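You operate a simulated robot arm through the tools that you are given. There is no shell and no other tool.

The job below is to be done with a simulated two-armed robot. You get a single attempt, and the scene is never put back.

TASK
Run tray B's four bottles through the divider, one to each lane.
Fine: the Water bottle to lane 2; move no bottle by hand; leave tray A.

The check looks at the end state, three seconds after you hand in, the way a careful person would. Anything else that was tipped, shoved, dropped, spilled or broken makes it a failure.

THE ROBOT
Two 7-joint arms with two-finger parallel grippers on one trunk that stands fixed in place. Base frame: the origin is at the foot of the trunk, x ahead of it, y to its left, z up. Units: mm, degrees, N and s.
The left shoulder is at [20, 170, 1353], the right one opposite. With the tool pointing down near the work surface each hand reaches from about 100 to 600 mm from the base axis, measured 20 degrees to its own side. Payload 3.8 kg a hand.
The TCP of each hand is the grasp point between the finger pads, 30 mm short of the fingertips. In the tool frame z runs along the fingers and y along their closing line. The gripper opens to 110 mm. The fingers are 20 mm wide and 10 mm thick; the gripper's body (48 by 112 mm) begins 55 mm behind the TCP.
Orientation is that of the tool frame in the base frame, as a unit quaternion [x, y, z, w]. With the fingers straight down and closing along the base's y, the tool's x points along the base's -x, its y along +y and its z along -z.

THE INTERFACE
- The arms move only by the tool servo_tool. It takes "left_steps", "right_steps" or both (then of equal length, played together; a hand with none holds still); each is a list of rows, each an object (a shift or turn left out is 0, a gripper value left out holds the last) with "translation": the shift along the tool's x, y, z in mm, a list of three; "turn": the turn, a rotation vector about the tool's x, y, z in degrees, a list of three; "jaw": the gripper command, from -1 (fully open) to 1 (shut), values between in proportion. In form: [{"translation": [tx, ty, tz], "turn": [rx, ry, rz], "jaw": jaw}, ...]. A call has 1 to 20 rows; each row shifts and turns the commanded pose from where the row before left it, along the tool's axes as they then stand. Rows are played at 5 a second. More than 50 mm and 8.6 degrees between two rows, or a gripper value outside its range, and nothing of the call is played. A pose out of reach is approached as far as the arm can. The call stops where the force on the tool passes 50 N (or 10 N more than at its start, if that is more) or the arm is blocked; 0.2 s more then pass. Each finger travels about 72 mm/s and halts on what it meets, pressing with about 25 N; the grip force reading is that of the motor and also rises with nothing between the fingers. The clock runs only during rows and for 0.2 s after the last one: add rows that do not move to give the fingers time. It gives the time, the measured TCP pose, the force on the tool (base axes), the opening and the grip force at its end, in the units of the frame above (readings bear some noise), with the torque about the TCP (base axes, N m) and any sound that the robot's microphone picked up, and new pictures: "show" is both (left out), scene, wrist or none (wrist: the cameras of the hands that moved).
- Cameras (640 x 400 px; columns grow to the right, rows downward): "scene" is now at [101, 21.5, 1516]; the picture's right is [0.47, -0.88, 0.00], its down [-0.41, -0.22, -0.89] and it looks along [0.78, 0.42, -0.47] (base axes); focal length 254 px, centre (320, 200). "left" rides on the left gripper at [72, -17, -103] in its tool frame; the picture's right is [0.23, 0.97, 0.00], its down [-0.76, 0.18, -0.62] and it looks along [-0.61, 0.14, 0.78] (tool axes); focal length 222 px, centre (320, 200). "right" rides on the right gripper at [72, 17, -103] in its tool frame; the picture's right is [-0.23, 0.97, 0.00], its down [-0.76, -0.18, -0.62] and it looks along [-0.61, -0.14, 0.78] (tool axes); focal length 222 px, centre (320, 200). There is no depth. A picture from a camera that has moved, and an enlarged one, comes with that camera's place and axes in the base frame and with its lens. The place of the scene camera against the robot may be out by one fixed shift of up to 25 mm in any direction.
- move_column(by): moves the trunk up (or, below 0, down) by that many mm; the arms and the scene camera ride with it, the base frame stays. It gives what a move gives, with no picture.
- head_to(pan, tilt): turns the head with the scene camera to pan (to the left, within 80 degrees either way) and tilt (down, from -29 to 69), counted from straight ahead of the robot. It gives what a move gives, and a new picture of the scene camera.
- zoom(camera, box): a new picture of the part [left, top, right, bottom] of that camera's present view, enlarged. It takes no simulated time.
- sign_off(): hands the job in; it is judged then, once.

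Places have to be worked out from the pictures, the camera data and where the tool is seen. Open the grippers and draw the arms clear of the work before you hand the job in, unless the task says otherwise.

The tools are called after ">>>" as name(argument=value, ...) on one line, values as JSON. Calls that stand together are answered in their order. servo_tool: Moves the arms, as the interface text tells. Its arguments: {"type":"object","properties":{"left_steps":{"type":"array","items":{"type":"object","properties":{"translation":{"type":"array","items":{"type":"number"}},"turn":{"type":"array","items":{"type":"number"}},"jaw":{"type":"number"}}}},"right_steps":{"type":"array","items":{"type":"object","properties":{"translation":{"type":"array","items":{"type":"number"}},"turn":{"type":"array","items":{"type":"number"}},"jaw":{"type":"number"}}}},"show":{"type":"string","enum":["both","scene","wrist","none"]}},"required":[]} The other tools are called the same way: move_column (by) moves the trunk up or down; head_to (pan, tilt) turns the head that bears the scene camera; zoom (camera, box) takes an enlarged picture of a part of a camera's view; sign_off () hands the job in.

At the start:

```text
clock: 0.0
left_tool_pos: [409.7, 425.9, 1433.2]
left_ee_rot: [0.0, 1.0, -0.001, 0.0]
left_ft_force: [-0.8, -0.1, 0.8]
left_ft_torque: [-0.01, 0.0, 0.03]
left_grip_width: 110.2
left_finger_force: 0.0
right_tool_pos: [351.4, 58.5, 1410.1]
right_ee_rot: [0.0, 1.0, 0.0, 0.0]
right_ft_force: [0.2, -0.1, -1.4]
right_ft_torque: [-0.02, 0.01, 0.01]
right_grip_width: 109.9
right_finger_force: 0.0
trunk travel left (down, up): [-450.0, 120.0]
head pan, tilt (commanded): [28.3, 27.7]
```

scene: 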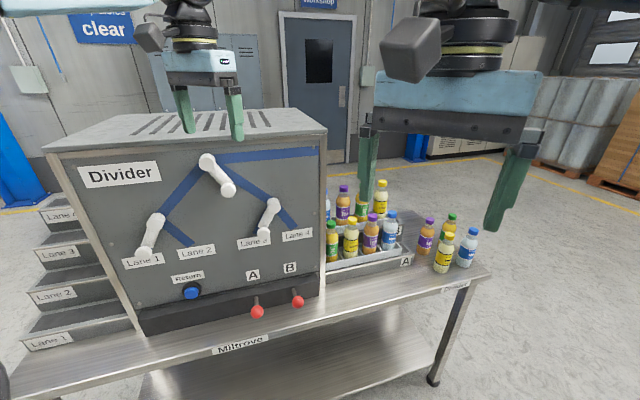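
right: 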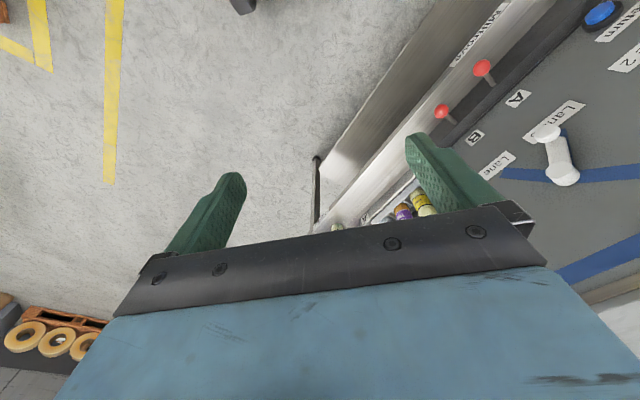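
left: 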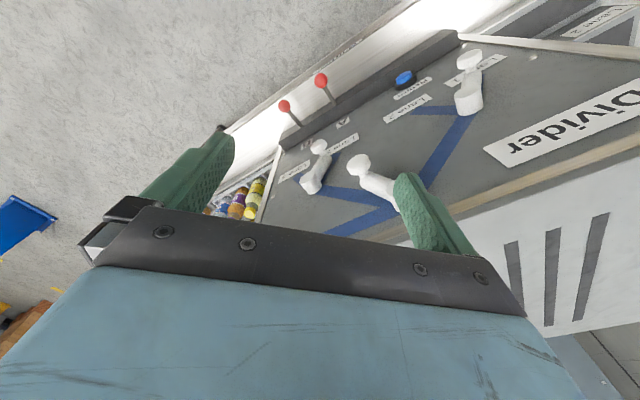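

I start by looking closely at the divider, its flaps, levers and the trays before moving anything.

>>> zoom(camera="scene", box=[60, 130, 340, 330])

>>> zoom(camera="scene", box=[300, 160, 500, 290])

>>> zoom(camera="scene", box=[0, 180, 180, 360])

```text
2.00 times, centred on (200, 230) of scene
camera zoom: at [101.0, 21.5, 1516.0], right [0.47, -0.88, 0.0], down [-0.41, -0.22, -0.89], along [0.78, 0.42, -0.47], focal length 507 px, centre (560, 140)
```

zoom: 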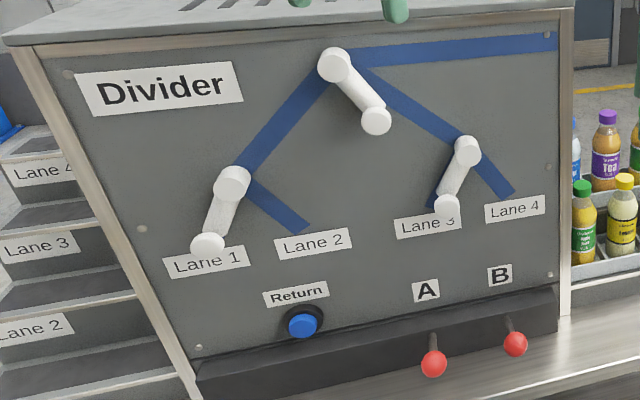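

```text
3.08 times, centred on (400, 225) of scene
camera zoom: at [101.0, 21.5, 1516.0], right [0.47, -0.88, 0.0], down [-0.41, -0.22, -0.89], along [0.78, 0.42, -0.47], focal length 781 px, centre (74, 123)
```

zoom: 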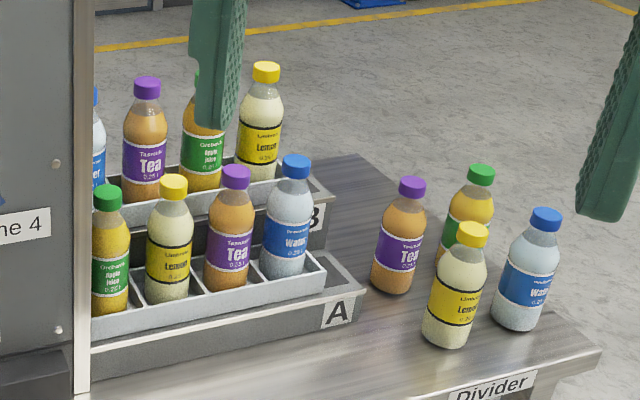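

```text
2.22 times, centred on (90, 270) of scene
camera zoom: at [101.0, 21.5, 1516.0], right [0.47, -0.88, 0.0], down [-0.41, -0.22, -0.89], along [0.78, 0.42, -0.47], focal length 564 px, centre (831, 44)
```

zoom: 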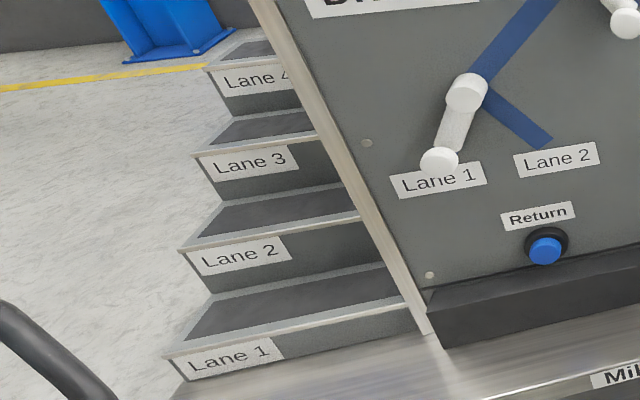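

The red knobs triangulate to about A [451,435,904] and B [538,354,892], so the panel runs at roughly 45 degrees to the base axes. I'll zoom the wrist cameras to see the flap levers and release knobs better.

>>> zoom(camera="left", box=[260, 20, 540, 220])

>>> zoom(camera="right", box=[400, 0, 640, 230])

>>> zoom(camera="scene", box=[230, 240, 330, 330])

>>> zoom(camera="scene", box=[120, 140, 240, 270])

```text
2.00 times, centred on (400, 120) of left
camera zoom: at [339.9, 409.2, 1536.9], right [-0.23, 0.97, 0.0], down [0.76, 0.18, 0.62], along [0.61, 0.14, -0.78], focal length 444 px, centre (160, 360)
```

zoom: 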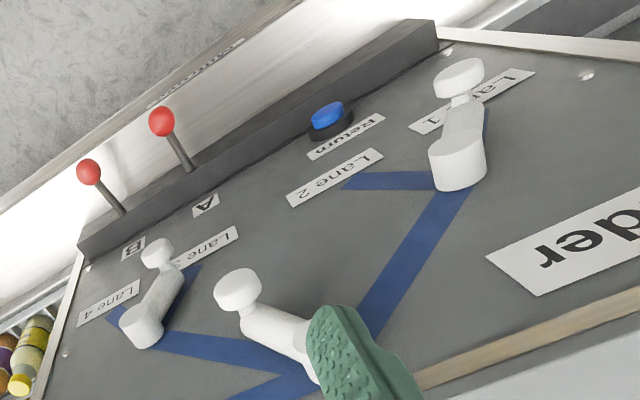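

```text
1.74 times, centred on (520, 115) of right
camera zoom: at [279.7, 75.6, 1513.6], right [0.23, 0.97, 0.0], down [0.76, -0.18, 0.62], along [0.61, -0.14, -0.78], focal length 386 px, centre (-28, 348)
```

zoom: 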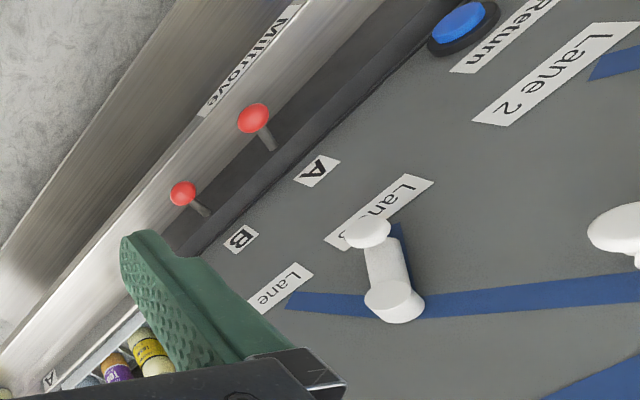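

```text
4.44 times, centred on (280, 285) of scene
camera zoom: at [101.0, 21.5, 1516.0], right [0.47, -0.88, 0.0], down [-0.41, -0.22, -0.89], along [0.78, 0.42, -0.47], focal length 1128 px, centre (498, -178)
```

zoom: 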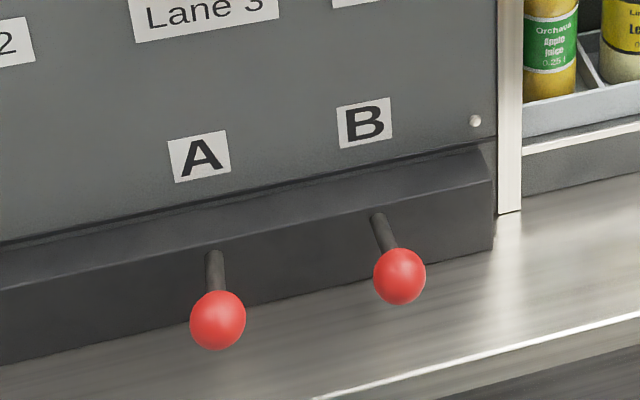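

```text
3.08 times, centred on (180, 205) of scene
camera zoom: at [101.0, 21.5, 1516.0], right [0.47, -0.88, 0.0], down [-0.41, -0.22, -0.89], along [0.78, 0.42, -0.47], focal length 781 px, centre (751, 185)
```

zoom: 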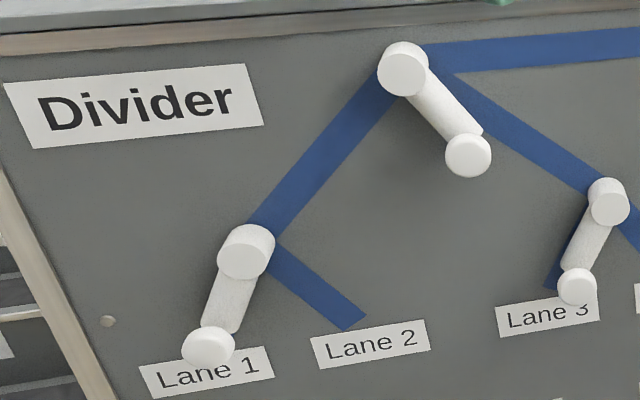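

From both wrist cameras: panel is vertical, facing about [-0.69,-0.72] (outward), along-panel direction about [0.72,-0.69]; ball B ≈ [539,353,897] on a stick rising from [595,409,868], top flap knob ≈ [489,501,1244], right flap knob ≈ [533,449,1116]. I move the right arm clear and bring the left hand down in front of the panel, yawed square to it and pitched 45° so its camera looks at it.

>>> servo_tool(left_steps=[{"translation": [0, -9, 47], "jaw": 1}, {"translation": [0, -9, 47]}, {"translation": [0, -9, 47]}, {"translation": [0, -9, 47]}, {"translation": [0, -9, 47]}, {"turn": [0, 0, -7.67]}, {"turn": [0, 0, -7.67]}, {"turn": [0, 0, -7.67]}, {"turn": [0, 0, -7.67]}, {"turn": [0, 0, -7.67]}, {"turn": [0, 0, -7.67]}, {"turn": [0, -7.5, 0]}, {"turn": [0, -7.5, 0]}, {"turn": [0, -7.5, 0]}, {"turn": [0, -7.5, 0]}, {"turn": [0, -7.5, 0]}, {"turn": [0, -7.5, 0]}, {}], right_steps=[{"translation": [0, -48, 0]}, {"translation": [0, -48, 0]}, {"translation": [0, -48, 0]}, {"translation": [0, -48, 0]}, {"translation": [0, -48, 0]}, {"translation": [0, -48, 0]}, {"translation": [20, 0, 0]}, {"translation": [20, 0, 0]}, {}, {}, {}, {}, {}, {}, {}, {}, {}, {}], show="both")

```text
clock: 3.8
left_tool_pos: [412.0, 380.6, 1199.7]
left_ee_rot: [-0.361, 0.85, 0.149, 0.353]
left_ft_force: [-0.2, -0.3, -0.8]
left_ft_torque: [0.02, 0.01, 0.0]
left_grip_width: 0.0
left_finger_force: 24.6
right_tool_pos: [310.4, -231.2, 1411.0]
right_ee_rot: [-0.001, 1.0, 0.0, 0.001]
right_ft_force: [-0.3, 0.4, 0.2]
right_ft_torque: [0.01, 0.01, -0.01]
right_grip_width: 110.0
right_finger_force: 0.0
trunk travel left (down, up): [-450.0, 120.0]
head pan, tilt (commanded): [28.3, 27.7]
camera scene: at [100.8, 21.6, 1516.0], right [0.47, -0.88, 0.0], down [-0.41, -0.22, -0.89], along [0.78, 0.42, -0.47], focal length 254 px, centre (320, 200)
camera right: at [238.4, -213.1, 1515.1], right [0.23, 0.97, 0.0], down [0.76, -0.18, 0.62], along [0.61, -0.14, -0.78], focal length 222 px, centre (320, 200)
camera left: at [338.3, 279.7, 1220.8], right [-0.81, 0.56, -0.16], down [-0.06, 0.19, 0.98], along [0.58, 0.8, -0.12], focal length 222 px, centre (320, 200)
```

scene: 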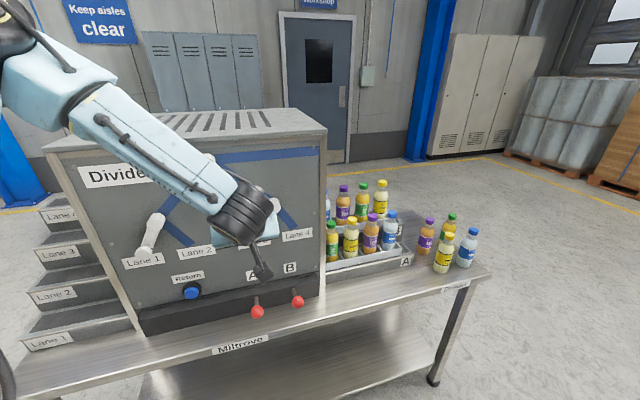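
right: 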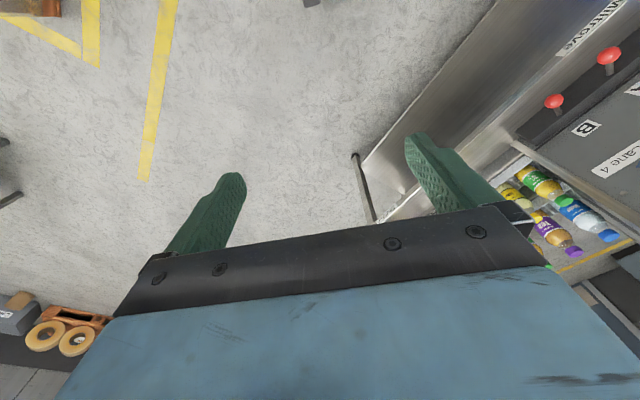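
left: 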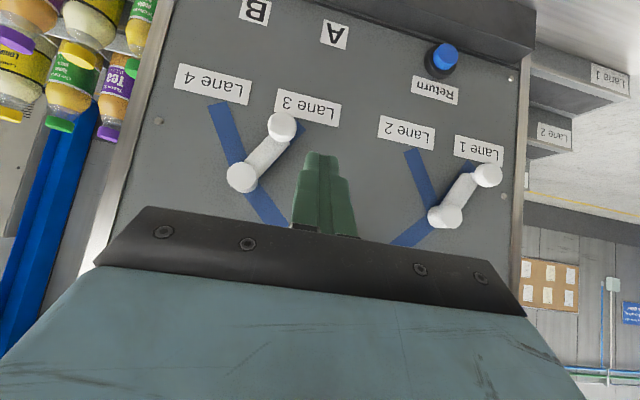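

The left camera now sees the lane flaps square-on: hubs about 70 mm above their knobs, left flap at lane 1, right flap at lane 3. Next I check tray B's bottle order and slope with closer zooms.

>>> zoom(camera="scene", box=[310, 160, 430, 280])

>>> zoom(camera="right", box=[480, 130, 640, 280])

>>> zoom(camera="left", box=[200, 80, 540, 280])

>>> zoom(camera="left", box=[0, 0, 180, 160])

```text
3.33 times, centred on (370, 220) of scene
camera zoom: at [100.8, 21.6, 1516.0], right [0.47, -0.88, 0.0], down [-0.41, -0.22, -0.89], along [0.78, 0.42, -0.47], focal length 846 px, centre (153, 133)
```

zoom: 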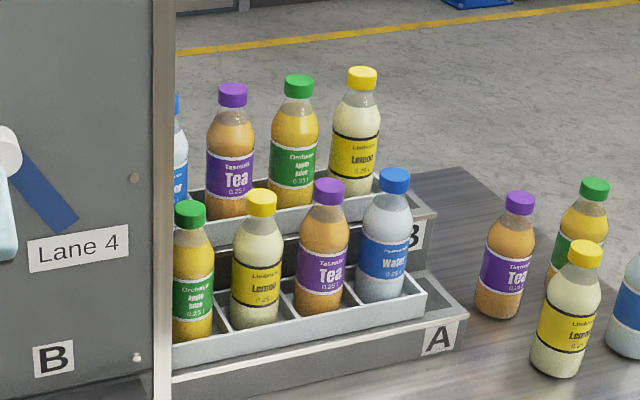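

```text
2.67 times, centred on (560, 205) of right
camera zoom: at [238.4, -213.1, 1515.1], right [0.23, 0.97, 0.0], down [0.76, -0.18, 0.62], along [0.61, -0.14, -0.78], focal length 592 px, centre (-320, 187)
```

zoom: 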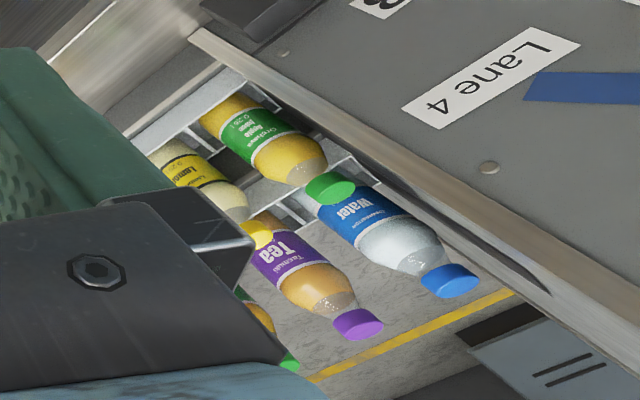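

```text
1.88 times, centred on (370, 180) of left
camera zoom: at [338.3, 279.7, 1220.8], right [-0.81, 0.56, -0.16], down [-0.06, 0.19, 0.98], along [0.58, 0.8, -0.12], focal length 418 px, centre (226, 238)
```

zoom: 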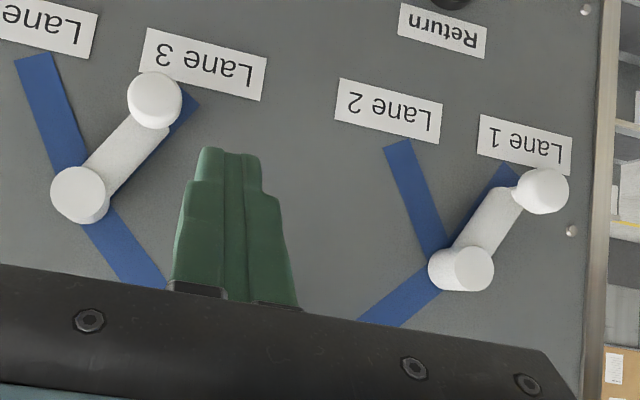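

```text
2.50 times, centred on (90, 80) of left
camera zoom: at [338.3, 279.7, 1220.8], right [-0.81, 0.56, -0.16], down [-0.06, 0.19, 0.98], along [0.58, 0.8, -0.12], focal length 555 px, centre (895, 500)
```

zoom: 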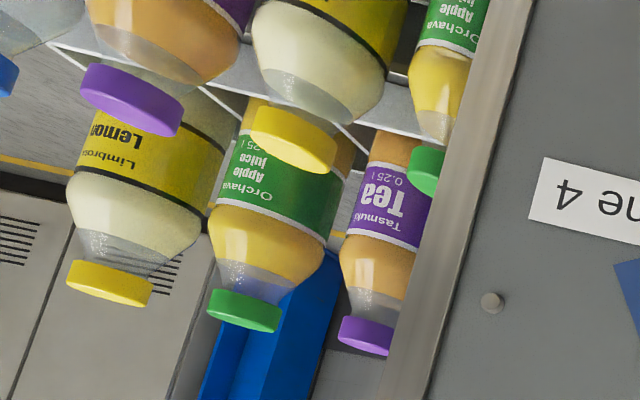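

Tray B's order outward from the divider is Water, Tea, Apple juice, Lemon. I raise the left hand 80 mm, still about 180 mm off the panel, to see the top flap square-on.

>>> servo_tool(left_steps=[{"translation": [-28.3, 0, -28.3]}, {"translation": [-28.3, 0, -28.3]}, {}], show="both")

```text
clock: 4.6
left_tool_pos: [411.1, 379.9, 1278.4]
left_ee_rot: [-0.362, 0.85, 0.15, 0.351]
left_ft_force: [-0.6, 0.2, -0.1]
left_ft_torque: [0.01, 0.01, -0.01]
left_grip_width: 0.0
left_finger_force: 24.3
right_tool_pos: [311.5, -230.3, 1411.9]
right_ee_rot: [0.0, 1.0, 0.0, 0.0]
right_ft_force: [0.6, 0.9, 0.1]
right_ft_torque: [0.01, 0.02, -0.03]
right_grip_width: 110.0
right_finger_force: 0.1
trunk travel left (down, up): [-450.0, 120.0]
head pan, tilt (commanded): [28.3, 27.7]
camera scene: at [101.4, 21.8, 1515.9], right [0.47, -0.88, 0.0], down [-0.41, -0.22, -0.88], along [0.78, 0.42, -0.47], focal length 254 px, centre (320, 200)
camera left: at [338.5, 279.4, 1300.3], right [-0.81, 0.56, -0.16], down [-0.06, 0.19, 0.98], along [0.58, 0.8, -0.12], focal length 222 px, centre (320, 200)
```

scene: 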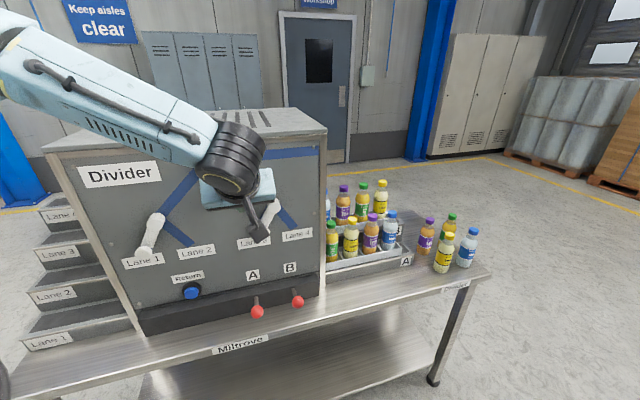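
left: 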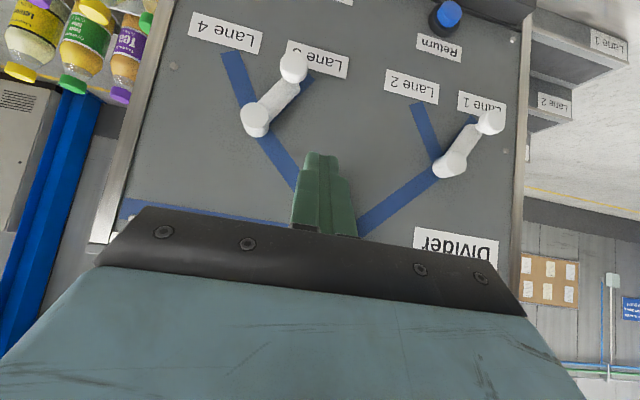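

The fingers hide the top flap, so I shift 80 mm to the right along the panel to see past them.

>>> servo_tool(left_steps=[{"translation": [0, -40, 0]}, {"translation": [0, -40, 0]}, {}], show="wrist")

>>> zoom(camera="left", box=[200, 60, 540, 260])

```text
clock: 5.4
left_tool_pos: [467.9, 325.7, 1280.3]
left_ee_rot: [-0.361, 0.851, 0.148, 0.353]
left_ft_force: [0.7, -0.1, 1.1]
left_ft_torque: [-0.02, 0.04, -0.02]
left_grip_width: 0.0
left_finger_force: 25.2
right_tool_pos: [310.4, -230.8, 1411.8]
right_ee_rot: [0.0, 1.0, 0.0, 0.0]
right_ft_force: [-1.1, 0.4, -0.5]
right_ft_torque: [0.0, -0.04, 0.03]
right_grip_width: 110.2
right_finger_force: 0.1
trunk travel left (down, up): [-450.0, 120.0]
head pan, tilt (commanded): [28.3, 27.7]
camera left: at [395.4, 224.7, 1302.1], right [-0.81, 0.56, -0.16], down [-0.06, 0.19, 0.98], along [0.58, 0.8, -0.12], focal length 222 px, centre (320, 200)
```

left: 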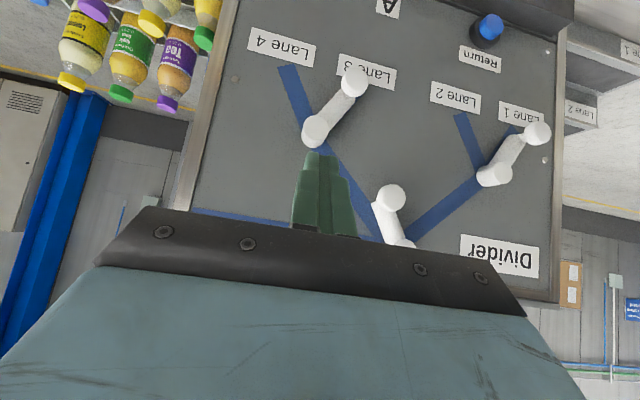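

```text
1.88 times, centred on (370, 160) of left
camera zoom: at [395.4, 224.7, 1302.1], right [-0.81, 0.56, -0.16], down [-0.06, 0.19, 0.98], along [0.58, 0.8, -0.12], focal length 418 px, centre (226, 275)
```

zoom: 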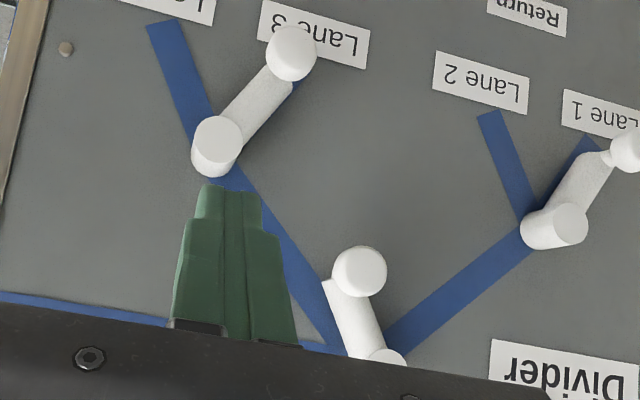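

Top knob is at panel coordinates about U=2, z=1250 with hub near U=-38, z=1306. I bring the closed fingertips in to the right side of the top knob, beside it and not touching, before sweeping.

>>> servo_tool(left_steps=[{"translation": [12, 31, 12]}, {"translation": [12, 31, 12]}, {"translation": [-24.3, 0, 24.3]}, {"translation": [-24.3, 0, 24.3]}, {"translation": [-24.3, 0, 24.3]}, {"translation": [-24.3, 0, 24.3]}, {}], show="both")

>>> zoom(camera="left", box=[220, 60, 540, 260])

```text
clock: 7.0
left_tool_pos: [519.2, 469.1, 1244.1]
left_ee_rot: [-0.36, 0.851, 0.15, 0.353]
left_ft_force: [-0.2, -0.3, -0.4]
left_ft_torque: [-0.03, 0.04, 0.01]
left_grip_width: 0.3
left_finger_force: 25.1
right_tool_pos: [311.0, -231.4, 1411.0]
right_ee_rot: [0.001, 1.0, 0.0, 0.0]
right_ft_force: [-0.9, -0.8, 0.4]
right_ft_torque: [0.03, -0.01, 0.01]
right_grip_width: 110.3
right_finger_force: 0.0
trunk travel left (down, up): [-450.0, 120.0]
head pan, tilt (commanded): [28.3, 27.7]
camera scene: at [100.4, 21.0, 1516.0], right [0.47, -0.88, 0.0], down [-0.41, -0.22, -0.89], along [0.78, 0.42, -0.46], focal length 254 px, centre (320, 200)
camera left: at [446.4, 368.4, 1266.8], right [-0.81, 0.56, -0.16], down [-0.06, 0.19, 0.98], along [0.58, 0.8, -0.12], focal length 222 px, centre (320, 200)
```

scene: 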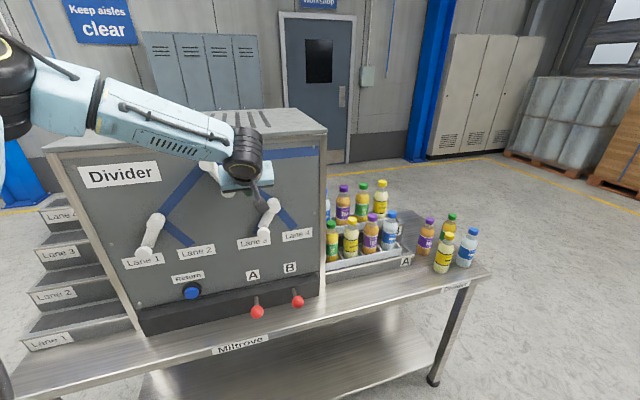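
left: 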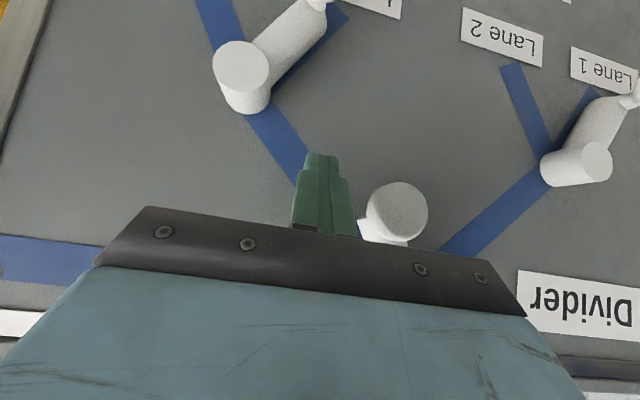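

```text
2.00 times, centred on (380, 160) of left
camera zoom: at [446.4, 368.4, 1266.8], right [-0.81, 0.56, -0.16], down [-0.06, 0.19, 0.98], along [0.58, 0.8, -0.12], focal length 444 px, centre (200, 280)
```

zoom: 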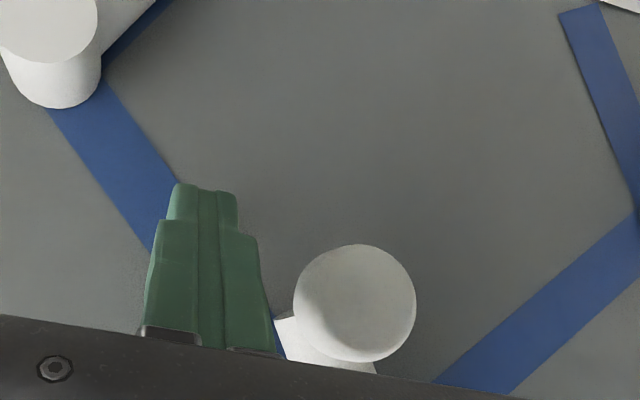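

Fingertips sit about 15 mm right of the top knob at matching depth. I nudge 7 mm in and up, then sweep left along the panel to swing the top flap over to the left side.

>>> servo_tool(left_steps=[{"translation": [-7, 0, 0]}, {"translation": [0, 10, 0]}, {"translation": [0, 10, 0]}, {"translation": [0, 10, 0]}, {"translation": [0, 10, 0]}, {"translation": [0, 10, 0]}, {"translation": [0, 10, 0]}, {"translation": [0, 10, 0]}, {"translation": [0, 10, 0]}, {}], show="both")

```text
clock: 9.2
left_tool_pos: [466.0, 527.4, 1248.7]
left_ee_rot: [-0.361, 0.85, 0.15, 0.353]
left_ft_force: [-0.2, 0.0, -0.2]
left_ft_torque: [-0.01, 0.02, 0.0]
left_grip_width: 0.0
left_finger_force: 24.8
right_tool_pos: [311.3, -231.7, 1411.2]
right_ee_rot: [0.0, 1.0, 0.0, 0.0]
right_ft_force: [0.0, -0.2, -0.2]
right_ft_torque: [0.0, -0.02, 0.03]
right_grip_width: 110.1
right_finger_force: 0.0
trunk travel left (down, up): [-450.0, 120.0]
head pan, tilt (commanded): [28.3, 27.7]
camera scene: at [101.3, 21.3, 1516.0], right [0.47, -0.88, 0.0], down [-0.41, -0.22, -0.89], along [0.78, 0.42, -0.47], focal length 254 px, centre (320, 200)
camera left: at [393.0, 425.7, 1270.9], right [-0.81, 0.56, -0.16], down [-0.06, 0.19, 0.98], along [0.58, 0.8, -0.12], focal length 222 px, centre (320, 200)
```

scene: 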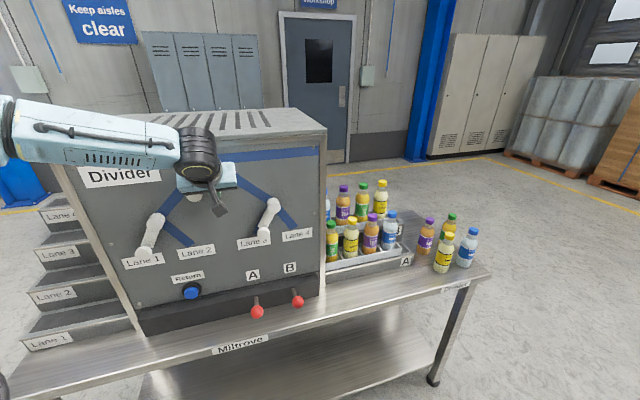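
left: 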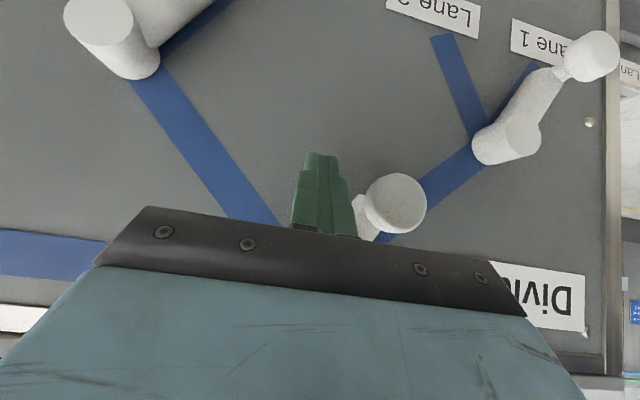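

The top flap snapped over to point left (knob now near U=-69), with no force left on the tool. I back off the panel and travel to the left of the lane 1/2 flap knob, staying 130 mm out.

>>> servo_tool(left_steps=[{"translation": [30.6, 0, -30.6]}, {"translation": [30.6, 0, -30.6]}, {"translation": [30.6, 0, -30.6]}, {"translation": [16.5, 36.7, 16.5]}, {"translation": [16.5, 36.7, 16.5]}, {"translation": [16.5, 36.7, 16.5]}, {"translation": [16.5, 36.7, 16.5]}, {"translation": [16.5, 36.7, 16.5]}, {"translation": [16.5, 36.7, 16.5]}, {}], show="both")

```text
clock: 11.4
left_tool_pos: [216.1, 585.2, 1108.8]
left_ee_rot: [-0.361, 0.851, 0.149, 0.352]
left_ft_force: [-0.4, -0.1, 0.3]
left_ft_torque: [0.02, 0.01, 0.0]
left_grip_width: 0.0
left_finger_force: 25.3
right_tool_pos: [311.5, -230.8, 1410.9]
right_ee_rot: [-0.001, 1.0, 0.0, 0.0]
right_ft_force: [-0.3, 0.8, 0.1]
right_ft_torque: [0.01, 0.01, -0.01]
right_grip_width: 109.9
right_finger_force: 0.1
trunk travel left (down, up): [-450.0, 120.0]
head pan, tilt (commanded): [28.3, 27.7]
camera scene: at [101.6, 21.1, 1515.9], right [0.47, -0.88, 0.0], down [-0.41, -0.22, -0.89], along [0.78, 0.42, -0.47], focal length 254 px, centre (320, 200)
camera left: at [143.0, 484.4, 1129.5], right [-0.81, 0.56, -0.16], down [-0.06, 0.19, 0.98], along [0.58, 0.8, -0.12], focal length 222 px, centre (320, 200)
```

scene: 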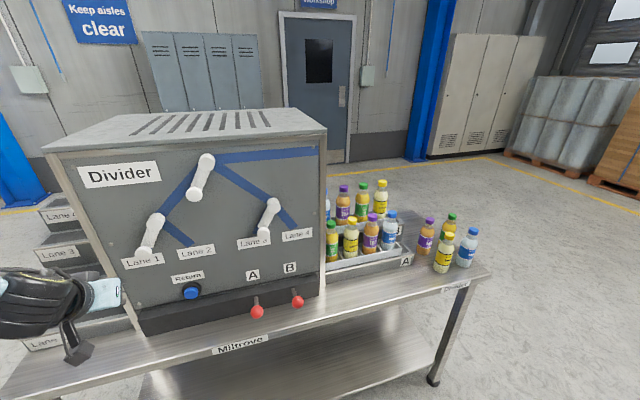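
left: 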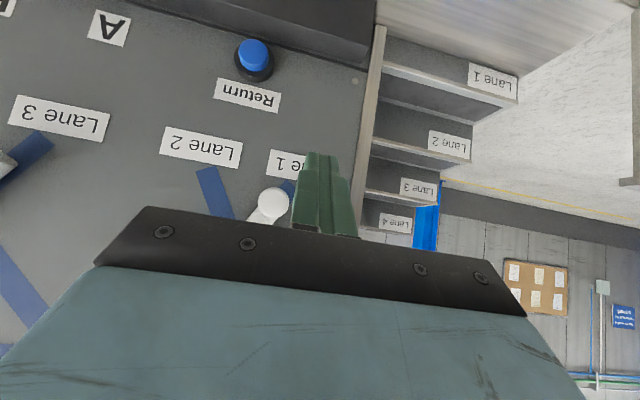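

In the scene picture the top flap now points down-left and nothing else changed. Left knob is at U≈-217, z≈1111; I go in just left of it and sweep right to swing that flap toward lane 2.

>>> servo_tool(left_steps=[{"translation": [-23.3, 5, 23.3]}, {"translation": [-23.3, 0, 23.3]}, {"translation": [-23.3, 0, 23.3]}, {"translation": [-23.3, 0, 23.3]}, {}, {"translation": [0, -10, 0]}, {"translation": [0, -10, 0]}, {"translation": [0, -10, 0]}, {"translation": [0, -10, 0]}, {"translation": [0, -10, 0]}, {"translation": [0, -10, 0]}, {"translation": [0, -10, 0]}, {"translation": [0, -10, 0]}, {}], show="both")

```text
clock: 14.4
left_tool_pos: [362.6, 628.5, 1108.9]
left_ee_rot: [-0.361, 0.85, 0.15, 0.353]
left_ft_force: [0.5, 0.3, 0.2]
left_ft_torque: [0.05, -0.01, 0.02]
left_grip_width: 0.0
left_finger_force: 24.7
right_tool_pos: [311.7, -231.2, 1412.2]
right_ee_rot: [0.0, 1.0, 0.0, 0.0]
right_ft_force: [-0.7, 0.3, 0.2]
right_ft_torque: [-0.01, 0.03, -0.02]
right_grip_width: 110.0
right_finger_force: 0.1
trunk travel left (down, up): [-450.0, 120.0]
head pan, tilt (commanded): [28.3, 27.7]
camera scene: at [100.8, 21.6, 1516.0], right [0.47, -0.88, 0.0], down [-0.41, -0.22, -0.89], along [0.78, 0.42, -0.47], focal length 254 px, centre (320, 200)
camera left: at [289.6, 527.4, 1130.4], right [-0.81, 0.56, -0.16], down [-0.06, 0.19, 0.98], along [0.58, 0.8, -0.12], focal length 222 px, centre (320, 200)
```

scene: 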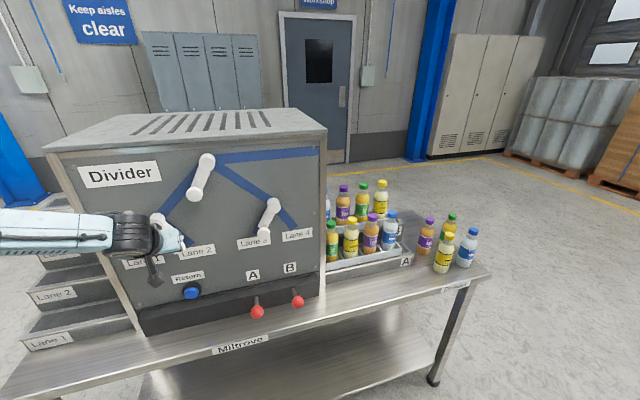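
left: 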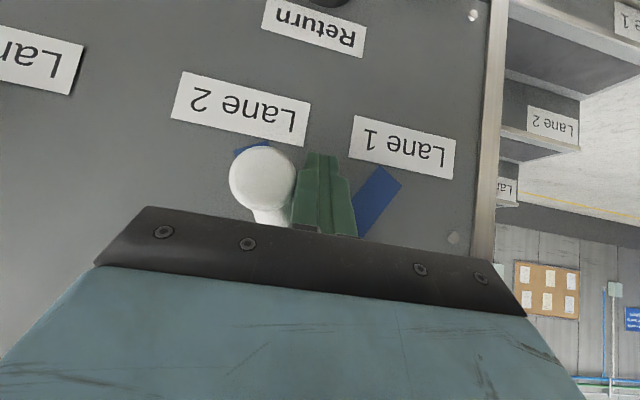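

The left flap now points to lane 2 (knob near U=-145), set the water route if flaps act as pointers. I back off and move across to a viewing place above and in front of release knob B.

>>> servo_tool(left_steps=[{"translation": [30.6, 0, -30.6]}, {"translation": [30.6, 0, -30.6]}, {"translation": [30.6, 0, -30.6]}, {"translation": [8.8, -39.7, 8.8]}, {"translation": [8.8, -39.7, 8.8]}, {"translation": [8.8, -39.7, 8.8]}, {"translation": [8.8, -39.7, 8.8]}, {"translation": [8.8, -39.7, 8.8]}, {"translation": [8.8, -39.7, 8.8]}, {"translation": [8.8, -39.7, 8.8]}, {"translation": [8.8, -39.7, 8.8]}, {}], show="both")

```text
clock: 17.0
left_tool_pos: [501.1, 315.4, 1008.3]
left_ee_rot: [-0.36, 0.85, 0.149, 0.353]
left_ft_force: [0.5, -0.3, -0.3]
left_ft_torque: [-0.03, -0.02, 0.0]
left_grip_width: 0.1
left_finger_force: 24.8
right_tool_pos: [310.0, -229.3, 1411.6]
right_ee_rot: [0.0, 1.0, 0.0, 0.001]
right_ft_force: [-1.1, 0.6, -1.2]
right_ft_torque: [-0.01, -0.03, 0.04]
right_grip_width: 109.6
right_finger_force: 0.0
trunk travel left (down, up): [-450.0, 120.0]
head pan, tilt (commanded): [28.3, 27.7]
camera scene: at [100.3, 22.3, 1516.0], right [0.47, -0.88, 0.0], down [-0.41, -0.22, -0.89], along [0.78, 0.42, -0.47], focal length 254 px, centre (320, 200)
camera left: at [427.6, 214.6, 1030.1], right [-0.81, 0.56, -0.16], down [-0.06, 0.19, 0.98], along [0.58, 0.8, -0.12], focal length 222 px, centre (320, 200)
```

scene: 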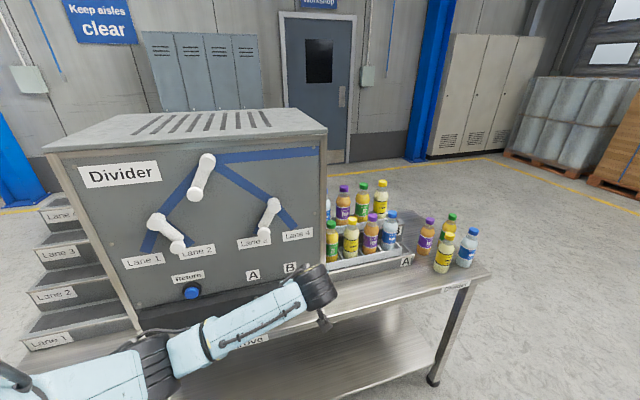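
left: 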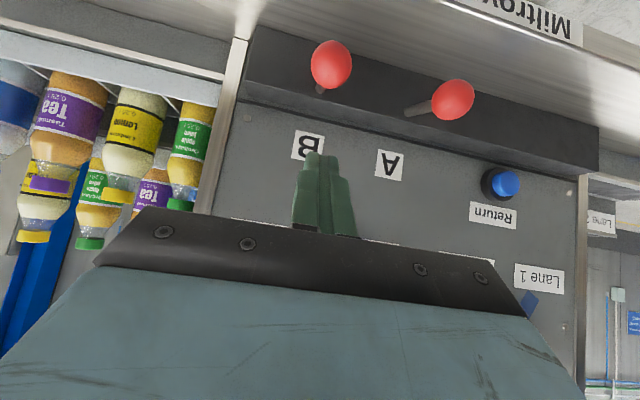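

Both flaps show the route toward lane 2, and ball B measures U≈142, N≈-629, z≈893. I bring the closed fingertips to just above ball B.

>>> servo_tool(left_steps=[{"translation": [0, -0.7, 32]}, {"translation": [0, -0.7, 32]}, {}], show="both")

>>> zoom(camera="left", box=[240, 0, 480, 160])

>>> zoom(camera="scene", box=[240, 230, 360, 330])

```text
clock: 17.8
left_tool_pos: [532.8, 347.7, 962.6]
left_ee_rot: [-0.361, 0.851, 0.149, 0.352]
left_ft_force: [-0.9, 0.8, -0.4]
left_ft_torque: [0.02, -0.03, 0.02]
left_grip_width: 0.0
left_finger_force: 25.4
right_tool_pos: [310.2, -230.6, 1412.1]
right_ee_rot: [0.0, 1.0, 0.0, 0.0]
right_ft_force: [0.2, -0.6, 0.0]
right_ft_torque: [0.03, 0.03, -0.03]
right_grip_width: 109.9
right_finger_force: 0.0
trunk travel left (down, up): [-450.0, 120.0]
head pan, tilt (commanded): [28.3, 27.7]
camera scene: at [100.7, 21.6, 1516.0], right [0.47, -0.88, 0.0], down [-0.41, -0.22, -0.89], along [0.78, 0.42, -0.47], focal length 254 px, centre (320, 200)
camera left: at [460.5, 246.4, 984.4], right [-0.81, 0.56, -0.16], down [-0.06, 0.19, 0.98], along [0.58, 0.8, -0.12], focal length 222 px, centre (320, 200)
```

scene: 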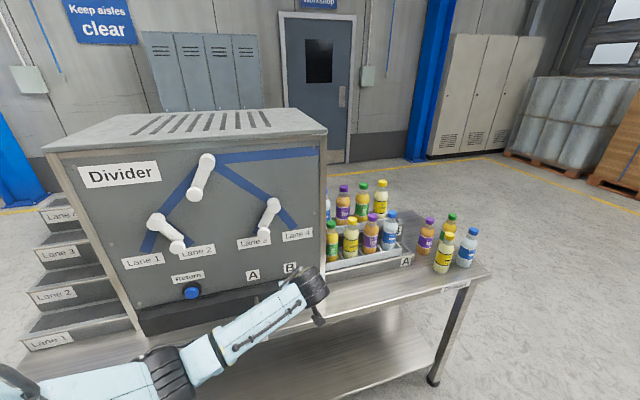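
left: 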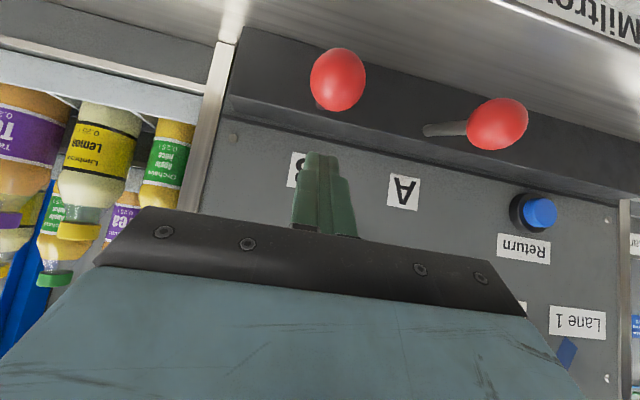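

```text
2.50 times, centred on (360, 80) of left
camera zoom: at [460.5, 246.4, 984.4], right [-0.81, 0.56, -0.16], down [-0.06, 0.19, 0.98], along [0.58, 0.8, -0.12], focal length 555 px, centre (220, 500)
```

zoom: 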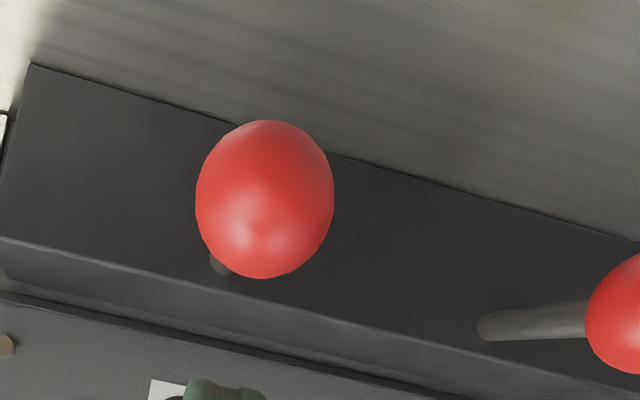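

```text
4.00 times, centred on (300, 280) of scene
camera zoom: at [100.7, 21.6, 1516.0], right [0.47, -0.88, 0.0], down [-0.41, -0.22, -0.89], along [0.78, 0.42, -0.47], focal length 1015 px, centre (400, -120)
```

zoom: 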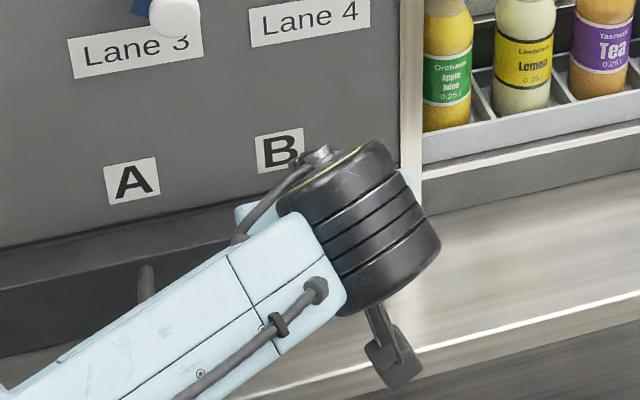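

Fingertip wedge sits about 25 mm above ball B, slightly inboard of its centre. I press down gently in 6 mm rows and watch force and sound.

>>> servo_tool(left_steps=[{"translation": [4.24, 0, 4.24]}, {"translation": [4.24, 0, 4.24]}, {"translation": [4.24, 0, 4.24]}, {"translation": [4.24, 0, 4.24]}, {"translation": [4.24, 0, 4.24]}, {"translation": [4.24, 0, 4.24]}], show="both")

```text
clock: 19.2
left_tool_pos: [533.3, 346.9, 929.5]
left_ee_rot: [-0.361, 0.851, 0.149, 0.352]
left_ft_force: [-0.7, -0.3, 1.9]
left_ft_torque: [0.0, 0.01, -0.02]
left_grip_width: 0.0
left_finger_force: 24.5
right_tool_pos: [310.9, -231.2, 1411.0]
right_ee_rot: [0.0, 1.0, 0.001, 0.0]
right_ft_force: [0.1, 0.1, 0.4]
right_ft_torque: [-0.02, 0.01, -0.01]
right_grip_width: 110.0
right_finger_force: 0.1
trunk travel left (down, up): [-450.0, 120.0]
head pan, tilt (commanded): [28.3, 27.7]
camera scene: at [100.9, 21.5, 1516.0], right [0.47, -0.88, 0.0], down [-0.41, -0.22, -0.89], along [0.78, 0.42, -0.47], focal length 254 px, centre (320, 200)
camera left: at [460.3, 245.6, 950.6], right [-0.81, 0.56, -0.16], down [-0.06, 0.19, 0.98], along [0.58, 0.8, -0.12], focal length 222 px, centre (320, 200)
```

scene: 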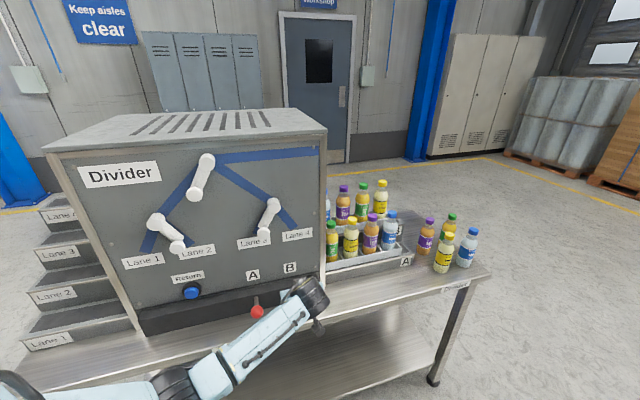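
left: 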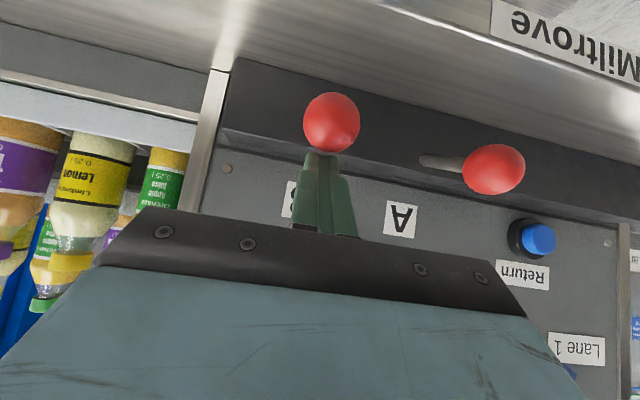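

Force is only about 2 N, so the fingertip is just meeting the ball or the lever is light. I continue pressing another 30 mm.

>>> servo_tool(left_steps=[{"translation": [4.24, 0, 4.24]}, {"translation": [4.24, 0, 4.24]}, {"translation": [4.24, 0, 4.24]}, {"translation": [4.24, 0, 4.24]}], show="both")

```text
clock: 20.2
left_tool_pos: [531.8, 346.3, 904.8]
left_ee_rot: [-0.362, 0.85, 0.15, 0.351]
left_ft_force: [1.0, 0.6, 1.2]
left_ft_torque: [0.03, -0.01, -0.03]
left_grip_width: 0.0
left_finger_force: 25.1
right_tool_pos: [311.2, -230.7, 1410.6]
right_ee_rot: [0.0, 1.0, 0.0, 0.0]
right_ft_force: [-0.7, -0.1, 0.0]
right_ft_torque: [-0.01, 0.03, -0.02]
right_grip_width: 110.2
right_finger_force: 0.0
trunk travel left (down, up): [-450.0, 120.0]
head pan, tilt (commanded): [28.3, 27.7]
camera scene: at [101.0, 21.5, 1516.0], right [0.47, -0.88, 0.0], down [-0.41, -0.22, -0.89], along [0.78, 0.42, -0.47], focal length 254 px, centre (320, 200)
camera left: at [460.3, 244.8, 927.0], right [-0.81, 0.56, -0.16], down [-0.06, 0.19, 0.98], along [0.58, 0.8, -0.12], focal length 222 px, centre (320, 200)
```

scene: 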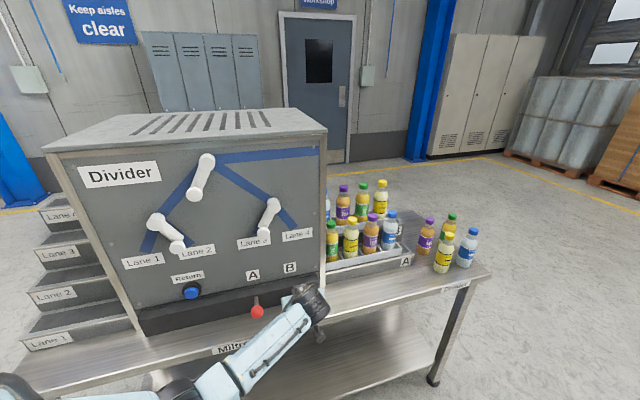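
left: 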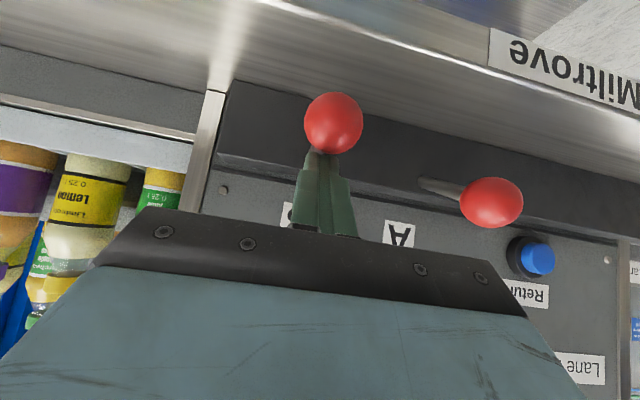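

Ball B moved down with the finger (it stays fixed in the hand's view while ball A shifts), so pressing down is its motion. I keep pressing until it triggers or stops.

>>> servo_tool(left_steps=[{"translation": [4.24, 0, 4.24]}, {"translation": [4.24, 0, 4.24]}, {"translation": [4.24, 0, 4.24]}], show="both")

```text
clock: 21.0
left_tool_pos: [532.6, 347.0, 886.8]
left_ee_rot: [-0.361, 0.85, 0.15, 0.352]
left_ft_force: [1.9, -0.5, 2.0]
left_ft_torque: [0.07, -0.03, 0.03]
left_grip_width: 0.1
left_finger_force: 25.3
right_tool_pos: [311.0, -230.1, 1412.1]
right_ee_rot: [0.001, 1.0, 0.001, 0.0]
right_ft_force: [-0.5, 0.8, -0.2]
right_ft_torque: [-0.01, 0.03, 0.01]
right_grip_width: 110.1
right_finger_force: 0.2
trunk travel left (down, up): [-450.0, 120.0]
head pan, tilt (commanded): [28.3, 27.7]
camera scene: at [101.1, 21.6, 1516.0], right [0.47, -0.88, 0.0], down [-0.41, -0.22, -0.89], along [0.78, 0.42, -0.47], focal length 254 px, centre (320, 200)
camera left: at [460.0, 245.6, 909.1], right [-0.81, 0.56, -0.16], down [-0.06, 0.19, 0.98], along [0.58, 0.8, -0.12], focal length 222 px, centre (320, 200)
```

scene: 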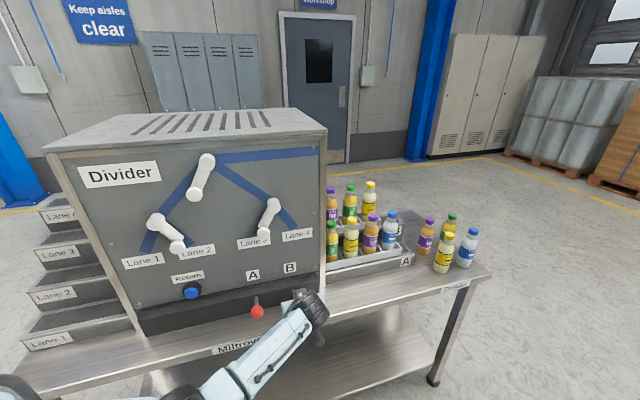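
left: 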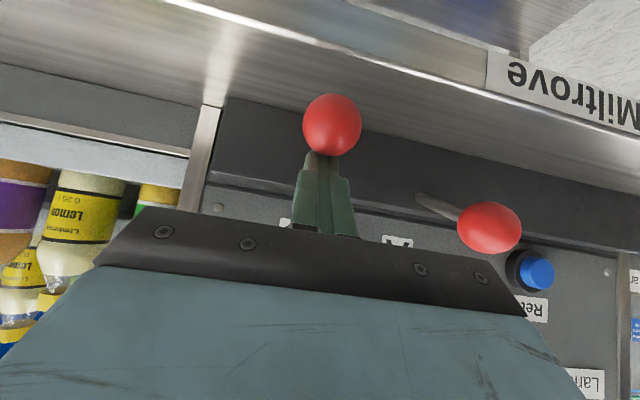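

Tray B's row has moved one place toward the divider — the first bottle (Water) has gone in. I let the lever rise by lifting the hand straight up.

>>> servo_tool(left_steps=[{"translation": [-28, 0, -28]}, {"translation": [-25, 0, -25]}, {}, {}], show="both")

>>> zoom(camera="scene", box=[0, 170, 180, 360])

>>> zoom(camera="scene", box=[310, 160, 430, 280])

```text
clock: 22.0
left_tool_pos: [532.2, 348.7, 962.8]
left_ee_rot: [-0.361, 0.85, 0.149, 0.352]
left_ft_force: [0.7, 0.8, 0.7]
left_ft_torque: [0.0, -0.01, -0.01]
left_grip_width: 0.0
left_finger_force: 25.0
right_tool_pos: [310.9, -230.4, 1410.0]
right_ee_rot: [0.0, 1.0, 0.0, 0.001]
right_ft_force: [-0.5, -0.8, 0.1]
right_ft_torque: [0.0, 0.02, 0.0]
right_grip_width: 110.0
right_finger_force: 0.0
trunk travel left (down, up): [-450.0, 120.0]
head pan, tilt (commanded): [28.3, 27.7]
camera scene: at [100.9, 21.4, 1516.0], right [0.47, -0.88, 0.0], down [-0.41, -0.22, -0.89], along [0.78, 0.42, -0.47], focal length 254 px, centre (320, 200)
camera left: at [459.1, 246.2, 985.5], right [-0.81, 0.56, -0.16], down [-0.06, 0.19, 0.98], along [0.58, 0.8, -0.12], focal length 222 px, centre (320, 200)
```

scene: 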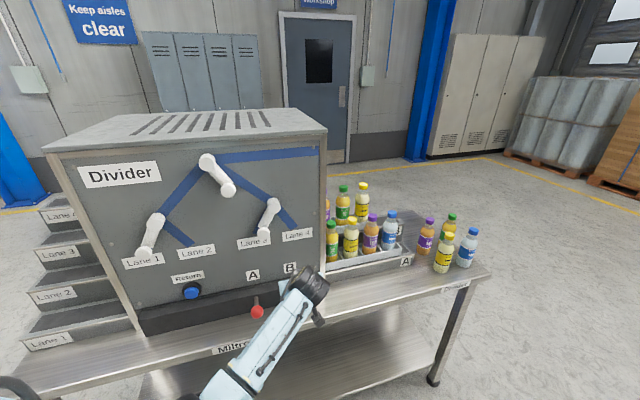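
left: 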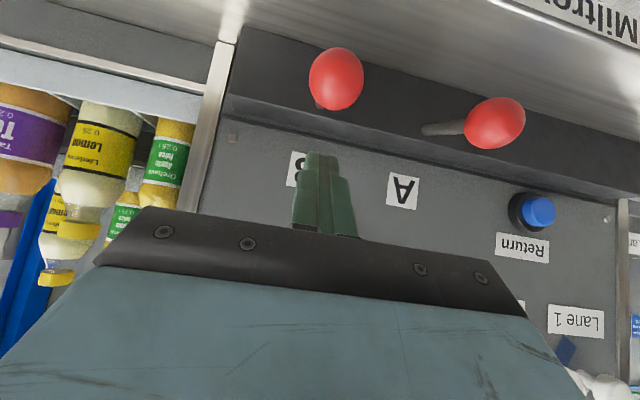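

```text
2.11 times, centred on (90, 265) of scene
camera zoom: at [100.9, 21.4, 1516.0], right [0.47, -0.88, 0.0], down [-0.41, -0.22, -0.89], along [0.78, 0.42, -0.47], focal length 534 px, centre (804, 63)
```

zoom: 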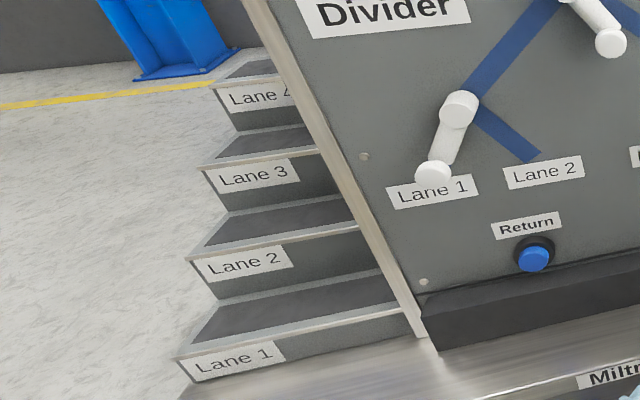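

```text
3.33 times, centred on (370, 220) of scene
camera zoom: at [100.9, 21.4, 1516.0], right [0.47, -0.88, 0.0], down [-0.41, -0.22, -0.89], along [0.78, 0.42, -0.47], focal length 846 px, centre (153, 133)
```

zoom: 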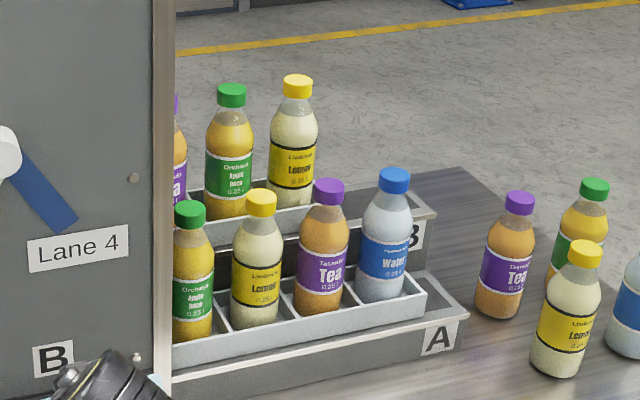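

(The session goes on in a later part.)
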